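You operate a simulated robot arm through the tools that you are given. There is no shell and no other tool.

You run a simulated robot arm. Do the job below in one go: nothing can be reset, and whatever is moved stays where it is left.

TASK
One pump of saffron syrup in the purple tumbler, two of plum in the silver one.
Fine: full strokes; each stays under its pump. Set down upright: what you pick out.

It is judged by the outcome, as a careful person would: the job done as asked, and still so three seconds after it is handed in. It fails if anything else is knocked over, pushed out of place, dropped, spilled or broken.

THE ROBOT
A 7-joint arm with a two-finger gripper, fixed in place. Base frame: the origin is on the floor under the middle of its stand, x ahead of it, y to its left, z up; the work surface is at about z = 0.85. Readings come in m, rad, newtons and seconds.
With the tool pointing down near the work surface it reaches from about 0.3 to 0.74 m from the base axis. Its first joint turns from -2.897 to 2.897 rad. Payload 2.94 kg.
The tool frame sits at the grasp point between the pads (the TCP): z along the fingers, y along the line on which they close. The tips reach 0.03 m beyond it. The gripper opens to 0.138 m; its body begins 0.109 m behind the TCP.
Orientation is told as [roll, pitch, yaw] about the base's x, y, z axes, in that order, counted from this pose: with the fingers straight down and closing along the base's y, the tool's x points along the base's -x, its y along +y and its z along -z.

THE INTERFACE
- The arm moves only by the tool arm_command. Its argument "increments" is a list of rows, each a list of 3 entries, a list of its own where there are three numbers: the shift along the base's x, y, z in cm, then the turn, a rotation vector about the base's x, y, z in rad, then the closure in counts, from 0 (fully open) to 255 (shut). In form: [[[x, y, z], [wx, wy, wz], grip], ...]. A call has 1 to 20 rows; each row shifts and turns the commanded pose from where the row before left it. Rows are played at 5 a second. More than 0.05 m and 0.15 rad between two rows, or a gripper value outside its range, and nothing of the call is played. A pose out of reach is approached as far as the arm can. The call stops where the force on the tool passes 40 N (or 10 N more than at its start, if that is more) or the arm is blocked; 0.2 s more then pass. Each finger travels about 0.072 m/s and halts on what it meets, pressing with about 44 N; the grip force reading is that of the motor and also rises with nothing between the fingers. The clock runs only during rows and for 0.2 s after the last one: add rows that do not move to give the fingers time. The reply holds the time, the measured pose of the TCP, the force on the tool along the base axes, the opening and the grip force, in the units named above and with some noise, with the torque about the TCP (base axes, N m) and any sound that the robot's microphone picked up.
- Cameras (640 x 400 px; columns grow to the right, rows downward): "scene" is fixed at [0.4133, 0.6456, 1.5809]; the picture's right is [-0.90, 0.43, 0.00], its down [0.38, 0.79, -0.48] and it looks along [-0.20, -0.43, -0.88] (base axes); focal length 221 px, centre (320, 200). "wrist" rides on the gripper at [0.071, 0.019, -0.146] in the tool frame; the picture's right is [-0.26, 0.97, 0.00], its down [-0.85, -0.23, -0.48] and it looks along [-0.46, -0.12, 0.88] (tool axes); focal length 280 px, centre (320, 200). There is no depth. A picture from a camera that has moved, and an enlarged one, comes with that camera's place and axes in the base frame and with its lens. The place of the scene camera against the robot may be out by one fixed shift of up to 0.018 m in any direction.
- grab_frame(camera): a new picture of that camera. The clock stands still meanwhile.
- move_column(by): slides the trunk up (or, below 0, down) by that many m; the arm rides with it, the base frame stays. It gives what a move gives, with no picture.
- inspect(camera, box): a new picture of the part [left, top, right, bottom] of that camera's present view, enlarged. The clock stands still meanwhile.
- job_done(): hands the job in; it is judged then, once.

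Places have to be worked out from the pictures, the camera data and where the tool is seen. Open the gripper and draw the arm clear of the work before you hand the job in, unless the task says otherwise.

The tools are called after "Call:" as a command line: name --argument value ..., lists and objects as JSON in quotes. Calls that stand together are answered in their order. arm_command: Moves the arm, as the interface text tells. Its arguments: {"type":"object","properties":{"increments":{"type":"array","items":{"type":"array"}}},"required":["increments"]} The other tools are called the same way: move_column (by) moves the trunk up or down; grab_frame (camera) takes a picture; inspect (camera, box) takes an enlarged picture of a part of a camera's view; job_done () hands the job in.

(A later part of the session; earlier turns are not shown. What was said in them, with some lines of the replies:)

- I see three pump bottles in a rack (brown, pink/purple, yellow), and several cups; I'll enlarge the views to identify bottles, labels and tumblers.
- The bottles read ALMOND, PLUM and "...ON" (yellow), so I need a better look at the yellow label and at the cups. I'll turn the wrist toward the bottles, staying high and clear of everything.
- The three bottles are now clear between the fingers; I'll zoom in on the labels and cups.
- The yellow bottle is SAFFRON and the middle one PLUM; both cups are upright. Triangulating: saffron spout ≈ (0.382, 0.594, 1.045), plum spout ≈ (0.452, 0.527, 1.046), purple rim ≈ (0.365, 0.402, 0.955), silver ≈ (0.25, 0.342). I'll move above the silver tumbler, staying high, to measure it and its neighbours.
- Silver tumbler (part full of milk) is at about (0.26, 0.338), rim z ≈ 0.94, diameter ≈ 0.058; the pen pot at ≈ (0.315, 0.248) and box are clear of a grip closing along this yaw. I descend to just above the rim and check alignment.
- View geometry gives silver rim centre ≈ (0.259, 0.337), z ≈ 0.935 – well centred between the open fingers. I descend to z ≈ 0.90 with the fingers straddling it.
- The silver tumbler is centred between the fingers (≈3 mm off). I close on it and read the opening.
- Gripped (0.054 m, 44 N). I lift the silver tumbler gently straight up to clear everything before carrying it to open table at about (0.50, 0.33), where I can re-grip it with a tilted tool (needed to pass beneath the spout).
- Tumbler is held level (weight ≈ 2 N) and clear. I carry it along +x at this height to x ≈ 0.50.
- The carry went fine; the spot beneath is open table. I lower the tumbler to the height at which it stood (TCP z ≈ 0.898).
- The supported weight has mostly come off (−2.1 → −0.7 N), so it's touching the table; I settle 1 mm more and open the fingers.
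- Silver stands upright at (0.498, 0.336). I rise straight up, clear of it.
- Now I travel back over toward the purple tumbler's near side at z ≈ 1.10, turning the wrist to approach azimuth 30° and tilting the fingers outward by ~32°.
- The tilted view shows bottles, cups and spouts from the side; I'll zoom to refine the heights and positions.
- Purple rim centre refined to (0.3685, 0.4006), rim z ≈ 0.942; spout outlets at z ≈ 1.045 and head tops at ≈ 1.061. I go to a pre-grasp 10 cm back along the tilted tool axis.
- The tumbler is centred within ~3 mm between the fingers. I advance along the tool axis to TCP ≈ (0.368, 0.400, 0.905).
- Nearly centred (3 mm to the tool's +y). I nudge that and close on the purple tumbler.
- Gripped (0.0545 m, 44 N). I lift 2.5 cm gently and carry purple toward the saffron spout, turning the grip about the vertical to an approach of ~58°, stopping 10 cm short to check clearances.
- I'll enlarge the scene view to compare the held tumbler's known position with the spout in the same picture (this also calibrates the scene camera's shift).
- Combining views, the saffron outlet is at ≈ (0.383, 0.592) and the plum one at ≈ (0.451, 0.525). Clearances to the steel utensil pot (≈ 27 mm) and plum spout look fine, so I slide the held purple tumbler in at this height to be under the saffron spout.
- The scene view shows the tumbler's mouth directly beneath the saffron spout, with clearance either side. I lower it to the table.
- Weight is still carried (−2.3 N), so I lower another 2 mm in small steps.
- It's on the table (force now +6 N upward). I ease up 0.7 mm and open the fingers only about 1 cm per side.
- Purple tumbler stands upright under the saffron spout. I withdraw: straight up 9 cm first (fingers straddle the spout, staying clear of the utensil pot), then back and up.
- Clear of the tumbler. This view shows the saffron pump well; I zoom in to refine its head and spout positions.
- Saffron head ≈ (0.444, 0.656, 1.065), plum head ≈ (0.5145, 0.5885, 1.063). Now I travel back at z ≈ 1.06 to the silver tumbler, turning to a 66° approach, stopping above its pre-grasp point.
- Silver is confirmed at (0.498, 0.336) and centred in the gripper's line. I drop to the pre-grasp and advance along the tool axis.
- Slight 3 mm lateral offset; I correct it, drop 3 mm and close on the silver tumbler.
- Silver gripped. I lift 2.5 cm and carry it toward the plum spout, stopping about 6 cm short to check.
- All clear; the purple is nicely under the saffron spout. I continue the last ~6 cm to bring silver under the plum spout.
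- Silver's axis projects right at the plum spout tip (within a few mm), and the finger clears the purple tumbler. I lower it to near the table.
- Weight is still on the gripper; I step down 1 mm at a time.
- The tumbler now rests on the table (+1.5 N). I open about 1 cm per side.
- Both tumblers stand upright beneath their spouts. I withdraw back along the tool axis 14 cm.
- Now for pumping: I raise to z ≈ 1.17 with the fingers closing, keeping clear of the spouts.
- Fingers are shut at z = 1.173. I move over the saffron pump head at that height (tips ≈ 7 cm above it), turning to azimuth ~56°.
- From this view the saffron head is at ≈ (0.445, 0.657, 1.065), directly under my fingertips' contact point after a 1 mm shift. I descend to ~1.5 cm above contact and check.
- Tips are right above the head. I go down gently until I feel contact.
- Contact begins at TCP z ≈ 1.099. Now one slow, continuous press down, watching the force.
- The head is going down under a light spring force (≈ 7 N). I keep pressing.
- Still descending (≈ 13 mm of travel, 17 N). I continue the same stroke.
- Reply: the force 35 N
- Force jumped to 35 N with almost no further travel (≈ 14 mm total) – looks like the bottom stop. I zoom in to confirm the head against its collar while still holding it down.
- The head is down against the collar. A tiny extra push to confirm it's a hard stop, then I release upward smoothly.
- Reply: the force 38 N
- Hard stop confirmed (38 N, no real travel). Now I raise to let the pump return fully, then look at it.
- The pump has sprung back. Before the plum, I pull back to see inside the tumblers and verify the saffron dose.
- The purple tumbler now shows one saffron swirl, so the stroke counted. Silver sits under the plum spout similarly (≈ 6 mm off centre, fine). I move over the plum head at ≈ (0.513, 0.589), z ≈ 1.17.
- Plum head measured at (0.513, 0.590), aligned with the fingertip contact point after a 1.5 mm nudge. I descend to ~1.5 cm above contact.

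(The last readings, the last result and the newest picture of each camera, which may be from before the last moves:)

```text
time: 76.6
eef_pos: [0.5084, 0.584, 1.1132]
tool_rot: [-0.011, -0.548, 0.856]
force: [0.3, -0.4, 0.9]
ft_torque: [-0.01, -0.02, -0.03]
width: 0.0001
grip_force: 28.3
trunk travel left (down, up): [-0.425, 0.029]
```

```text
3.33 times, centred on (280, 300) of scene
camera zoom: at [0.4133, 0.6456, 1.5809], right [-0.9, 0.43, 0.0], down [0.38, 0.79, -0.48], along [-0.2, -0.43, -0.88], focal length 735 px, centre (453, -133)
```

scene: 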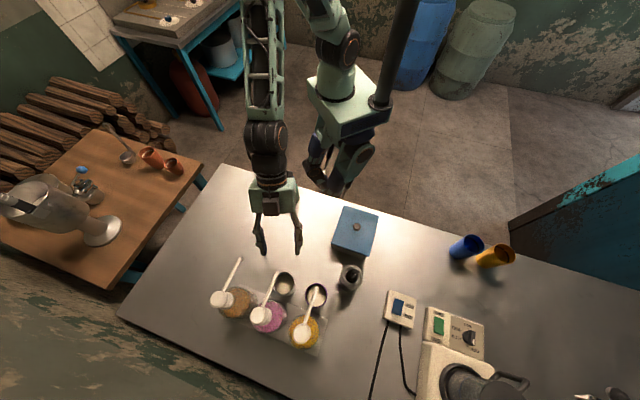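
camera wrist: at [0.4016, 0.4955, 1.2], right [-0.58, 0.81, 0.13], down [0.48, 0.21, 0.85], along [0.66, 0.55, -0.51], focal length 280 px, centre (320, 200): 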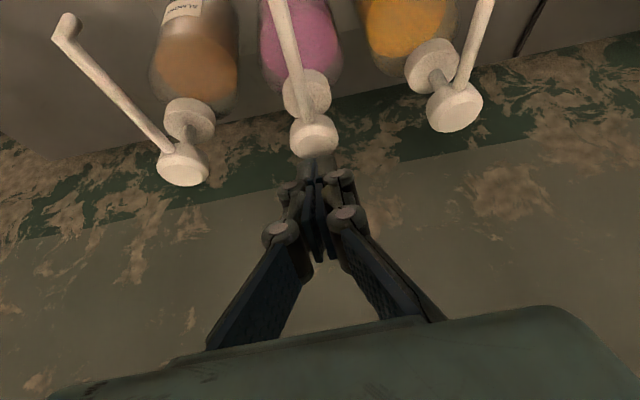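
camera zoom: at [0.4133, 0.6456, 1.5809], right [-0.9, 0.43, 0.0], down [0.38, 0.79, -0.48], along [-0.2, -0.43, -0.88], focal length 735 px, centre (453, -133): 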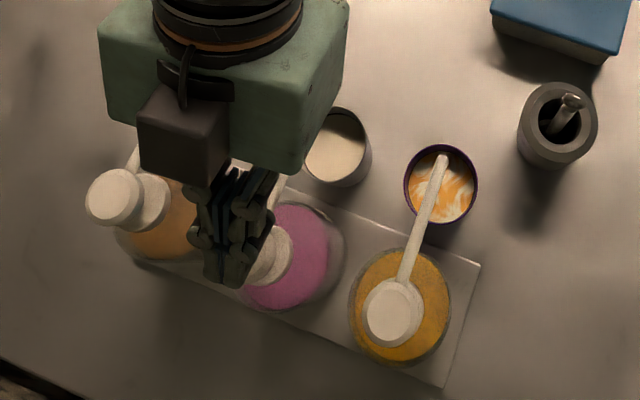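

Alignment matches what worked on saffron. First plum stroke: one continuous press down to the hard stop.

Call:
arm_command --increments '[[[0, 0, -0.6], [0, 0, 0], 255], [[0, 0, -0.5], [0, 0, 0], 255], [[0, 0, -0.3], [0, 0, 0], 255], [[0, 0, -0.3], [0, 0, 0], 255], [[0, 0, -0.3], [0, 0, 0], 255], [[0, 0, -0.3], [0, 0, 0], 255], [[0, 0, -0.3], [0, 0, 0], 255], [[0, 0, -0.3], [0, 0, 0], 255], [[0, 0, -0.3], [0, 0, 0], 255], [[0, 0, -0.3], [0, 0, 0], 255], [[0, 0, -0.3], [0, 0, 0], 255], [[0, 0, -0.2], [0, 0, 0], 255], [[0, 0, -0.1], [0, 0, 0], 255], [[0, 0, 0], [0, 0, 0], 255]]'

Call:
inspect --camera "wrist" --box '[260, 60, 380, 200]'

```text
time: 79.6
eef_pos: [0.5086, 0.5863, 1.0843]
tool_rot: [-0.009, -0.567, 0.855]
force: [1.5, 4.6, 32.8]
ft_torque: [0.22, -0.11, 0.0]
width: 0.0059
grip_force: 28.6
trunk travel left (down, up): [-0.425, 0.029]
```

```text
2.86 times, centred on (320, 130) of wrist
camera zoom: at [0.4014, 0.4961, 1.1683], right [-0.58, 0.8, 0.13], down [0.47, 0.2, 0.86], along [0.66, 0.56, -0.49], focal length 801 px, centre (320, 400)
```

zoom: 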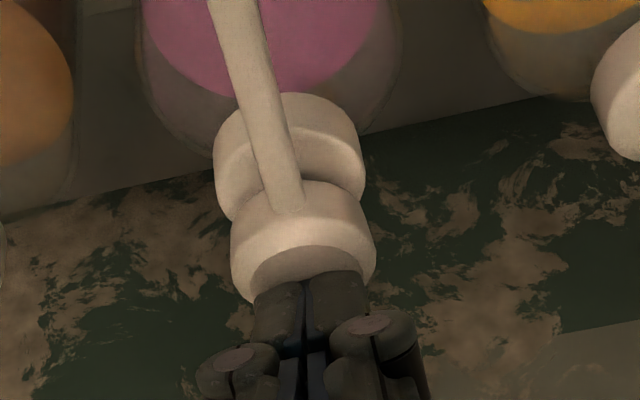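

Same depth as saffron's bottom (z 1.084, 33 N), head on collar. A last small push to be sure, then full release.

Call:
arm_command --increments '[[[0, 0, -0.15], [0, 0, 0], 255], [[0, 0, 0], [0, 0, 0], 255]]'

Call:
arm_command --increments '[[[0, 0, 0.6], [0, 0, 0], 255], [[0, 0, 0.8], [0, 0, 0], 255], [[0, 0, 0.8], [0, 0, 0], 255], [[0, 0, 0.8], [0, 0, 0], 255], [[0, 0, 1.0], [0, 0, 0], 255], [[0, 0, 0.4], [0, 0, 0], 255], [[0, 0, 0.3], [0, 0, 0], 255], [[0, 0, 0], [0, 0, 0], 255], [[0, 0, 0], [0, 0, 0], 255]]'

Call:
grab_frame --camera "wrist"

Call:
inspect --camera "scene" --box '[210, 240, 350, 360]'

```text
time: 80.2
eef_pos: [0.508, 0.5863, 1.0834]
tool_rot: [-0.01, -0.566, 0.855]
force: [-3.1, 1.7, 35.7]
ft_torque: [0.17, -0.04, 0.0]
width: 0.0059
grip_force: 28.2
trunk travel left (down, up): [-0.425, 0.029]
```

```text
time: 82.2
eef_pos: [0.508, 0.5851, 1.1187]
tool_rot: [-0.011, -0.548, 0.855]
force: [0.4, 1.0, 0.3]
ft_torque: [0.01, 0.0, -0.02]
width: 0.0001
grip_force: 28.7
trunk travel left (down, up): [-0.425, 0.029]
```

```text
taken
camera wrist: at [0.4023, 0.496, 1.2048], right [-0.58, 0.81, 0.13], down [0.48, 0.21, 0.85], along [0.66, 0.55, -0.51], focal length 280 px, centre (320, 200)
```

wrist: 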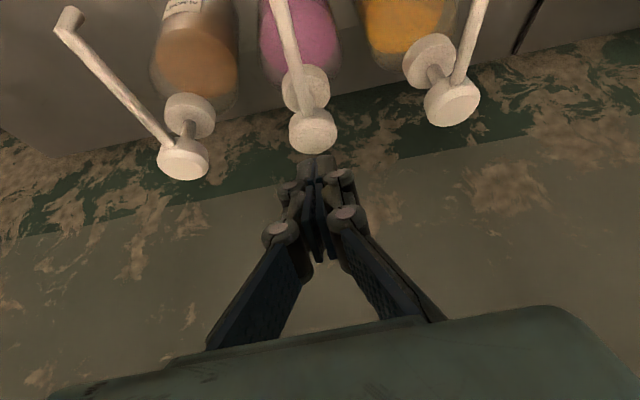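

```text
3.33 times, centred on (280, 300) of scene
camera zoom: at [0.4133, 0.6456, 1.5809], right [-0.9, 0.43, 0.0], down [0.38, 0.79, -0.48], along [-0.2, -0.43, -0.88], focal length 735 px, centre (453, -133)
```

zoom: 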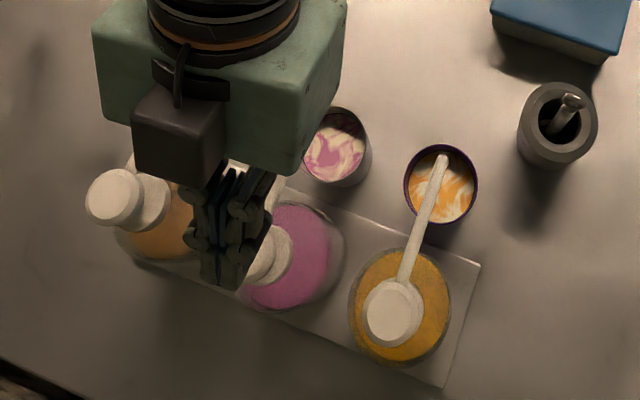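

First plum dose is visible in the silver tumbler and the pump has fully risen. Now the second plum stroke, same depth.

Call:
arm_command --increments '[[[0, 0, -0.9], [0, 0, 0], 255], [[0, 0, -0.6], [0, 0, 0], 255], [[0, 0, -0.3], [0, 0, 0], 255], [[0, 0, -0.3], [0, 0, 0], 255], [[0, 0, -0.3], [0, 0, 0], 255], [[0, 0, -0.3], [0, 0, 0], 255], [[0, 0, -0.3], [0, 0, 0], 255], [[0, 0, -0.3], [0, 0, 0], 255], [[0, 0, -0.3], [0, 0, 0], 255], [[0, 0, -0.3], [0, 0, 0], 255], [[0, 0, -0.3], [0, 0, 0], 255], [[0, 0, -0.2], [0, 0, 0], 255], [[0, 0, -0.15], [0, 0, 0], 255], [[0, 0, -0.1], [0, 0, 0], 255], [[0, 0, 0], [0, 0, 0], 255]]'

Call:
inspect --camera "wrist" --box '[260, 60, 380, 200]'

```text
time: 85.4
eef_pos: [0.5075, 0.5858, 1.0835]
tool_rot: [-0.012, -0.565, 0.854]
force: [-2.9, -2.7, 36.7]
ft_torque: [-0.01, 0.0, 0.07]
width: 0.0061
grip_force: 28.2
trunk travel left (down, up): [-0.425, 0.029]
```

```text
2.86 times, centred on (320, 130) of wrist
camera zoom: at [0.4007, 0.4945, 1.1679], right [-0.58, 0.8, 0.13], down [0.47, 0.2, 0.86], along [0.66, 0.56, -0.49], focal length 801 px, centre (320, 400)
```

zoom: 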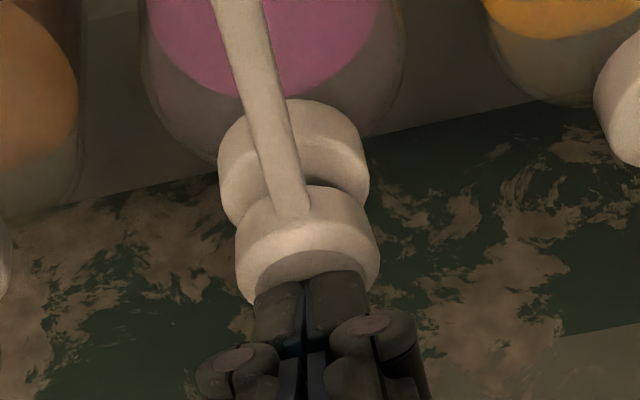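

Bottomed out again (z 1.0835, 37 N). I release the pump fully and rise well clear.

Call:
arm_command --increments '[[[0, 0, 0.6], [0, 0, 0], 255], [[0, 0, 0.8], [0, 0, 0], 255], [[0, 0, 0.8], [0, 0, 0], 255], [[0, 0, 0.8], [0, 0, 0], 255], [[0, 0, 1.0], [0, 0, 0], 255], [[0, 0, 1.5], [0, 0, 0], 255], [[0, 0, 2.0], [0, 0, 0], 255], [[0, 0, 2.5], [0, 0, 0], 255], [[0, 0, 2.5], [0, 0, 0], 255], [[0, 0, 0], [0, 0, 0], 255]]'

Call:
grab_frame --camera "wrist"

```text
time: 87.6
eef_pos: [0.5076, 0.5834, 1.1976]
tool_rot: [-0.01, -0.547, 0.855]
force: [0.2, 1.0, -0.4]
ft_torque: [0.01, -0.01, 0.03]
width: 0.0
grip_force: 28.4
trunk travel left (down, up): [-0.425, 0.029]
```

```text
taken
camera wrist: at [0.4018, 0.4948, 1.285], right [-0.58, 0.81, 0.13], down [0.48, 0.21, 0.85], along [0.66, 0.55, -0.51], focal length 280 px, centre (320, 200)
```

wrist: 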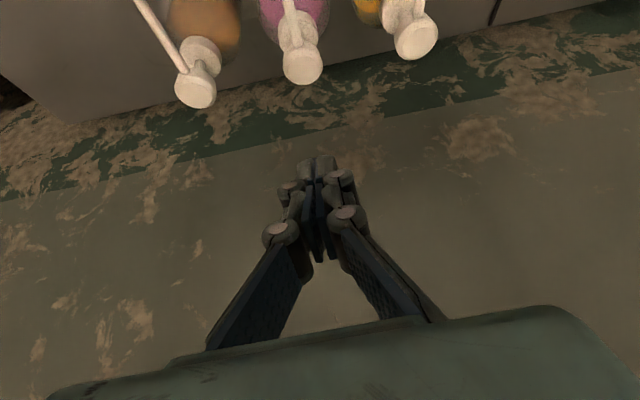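

Pump is back up. I draw the arm back away from the bottles, level the tool, and open the gripper at a safe height.

Call:
arm_command --increments '[[[-1.0, -0.8, 0.5], [0, 0, 0], 255], [[-2.0, -1.6, 0.8], [0, 0, 0], 255], [[-2.5, -2.0, 0.8], [0, 0, 0], 255], [[-2.5, -2.0, 0.8], [0, 0, 0], 255], [[-2.5, -2.0, 0.8], [0, 0, 0], 255], [[-2.5, -2.0, 0.8], [0, 0, 0], 255], [[-2.5, -2.0, 0.5], [-0.1034, 0.0899, 0], 255], [[-2.5, -2.0, 0.5], [-0.1034, 0.0899, 0], 255], [[-2.5, -1.5, 0.5], [-0.1034, 0.0899, 0], 200], [[-1.5, -1.0, 0], [-0.1034, 0.0899, 0], 120], [[0, 0, 0], [0, 0, 0], 50], [[0, 0, 0], [0, 0, 0], 0], [[0, 0, 0], [0, 0, 0], 0], [[0, 0, 0], [0, 0, 0], 0]]'

Call:
grab_frame --camera "scene"

Call:
inspect --camera "scene" --box '[210, 240, 360, 360]'

Call:
grab_frame --camera "wrist"

```text
time: 90.6
eef_pos: [0.2909, 0.4171, 1.256]
tool_rot: [-0.01, 0.0, 0.856]
force: [-0.7, 0.1, 0.1]
ft_torque: [-0.01, 0.01, -0.02]
width: 0.138
grip_force: 0.2
trunk travel left (down, up): [-0.425, 0.029]
```

```text
taken
```

scene: 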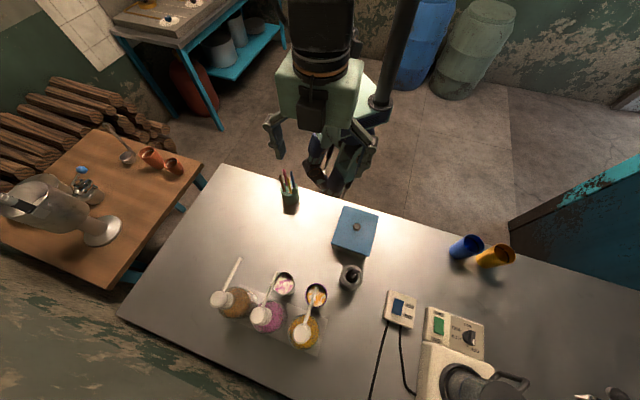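

```text
3.33 times, centred on (285, 300) of scene
camera zoom: at [0.4133, 0.6456, 1.5809], right [-0.9, 0.43, 0.0], down [0.38, 0.79, -0.48], along [-0.2, -0.43, -0.88], focal length 735 px, centre (437, -133)
```

zoom: 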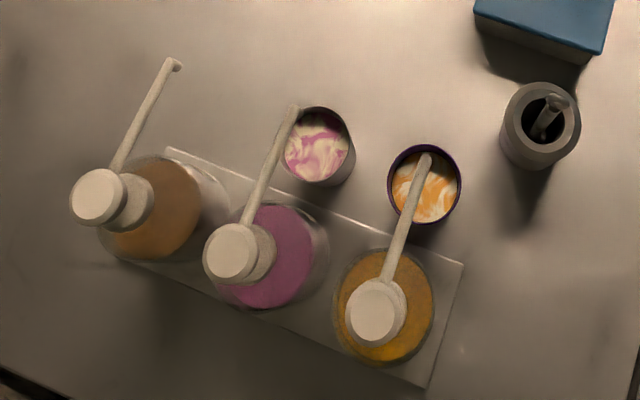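

```text
taken
camera wrist: at [0.227, 0.3769, 1.401], right [-0.56, 0.83, -0.01], down [0.73, 0.49, 0.48], along [0.4, 0.26, -0.88], focal length 280 px, centre (320, 200)
```

wrist: 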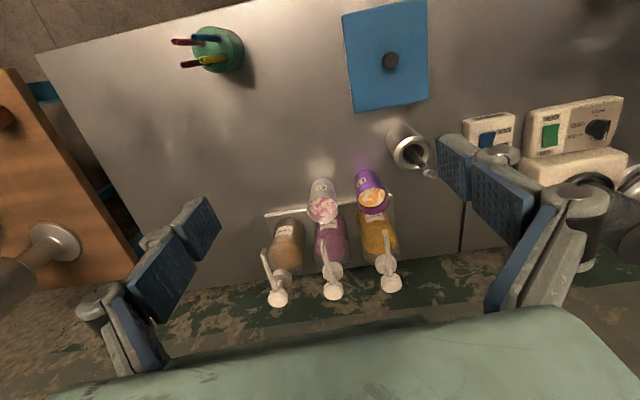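

Both tumblers are dosed and upright under their spouts, everything else where it was. One last close look for drips or marks before handing in.

Call:
inspect --camera "wrist" --box '[250, 150, 430, 310]'

Call:
inspect --camera "scene" --box '[260, 255, 350, 325]'

```text
2.50 times, centred on (340, 230) of wrist
camera zoom: at [0.227, 0.3769, 1.401], right [-0.56, 0.83, -0.01], down [0.73, 0.49, 0.48], along [0.4, 0.26, -0.88], focal length 701 px, centre (270, 125)
```

zoom: 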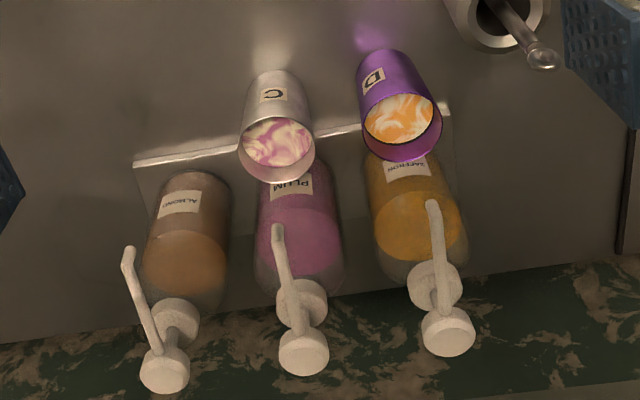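

```text
5.71 times, centred on (305, 290) of scene
camera zoom: at [0.4133, 0.6456, 1.5809], right [-0.9, 0.43, 0.0], down [0.38, 0.79, -0.48], along [-0.2, -0.43, -0.88], focal length 1261 px, centre (406, -314)
```

zoom: 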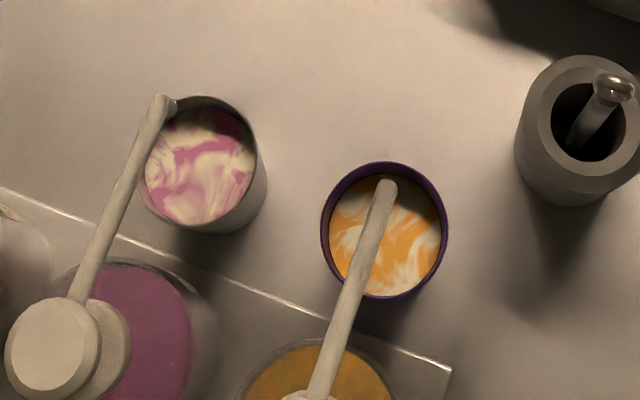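

No drips, both cups upright beneath their pumps, gripper open and arm clear. The job is complete, so I hand it in.

Call:
job_done

```text
The job is handed in.
```

The purple tumbler got one full stroke of saffron, and the silver tumbler got two full strokes of plum. I confirmed each stroke by pressing until the pump hit its stop, and the syrup shows in both tumblers.

Each tumbler is standing upright under its own pump. In the last close-up pictures there were no drips, and nothing else had been knocked over or moved out of place. The gripper is open and the arm is clear of the work. I've handed the job in, but no verdict has come back.
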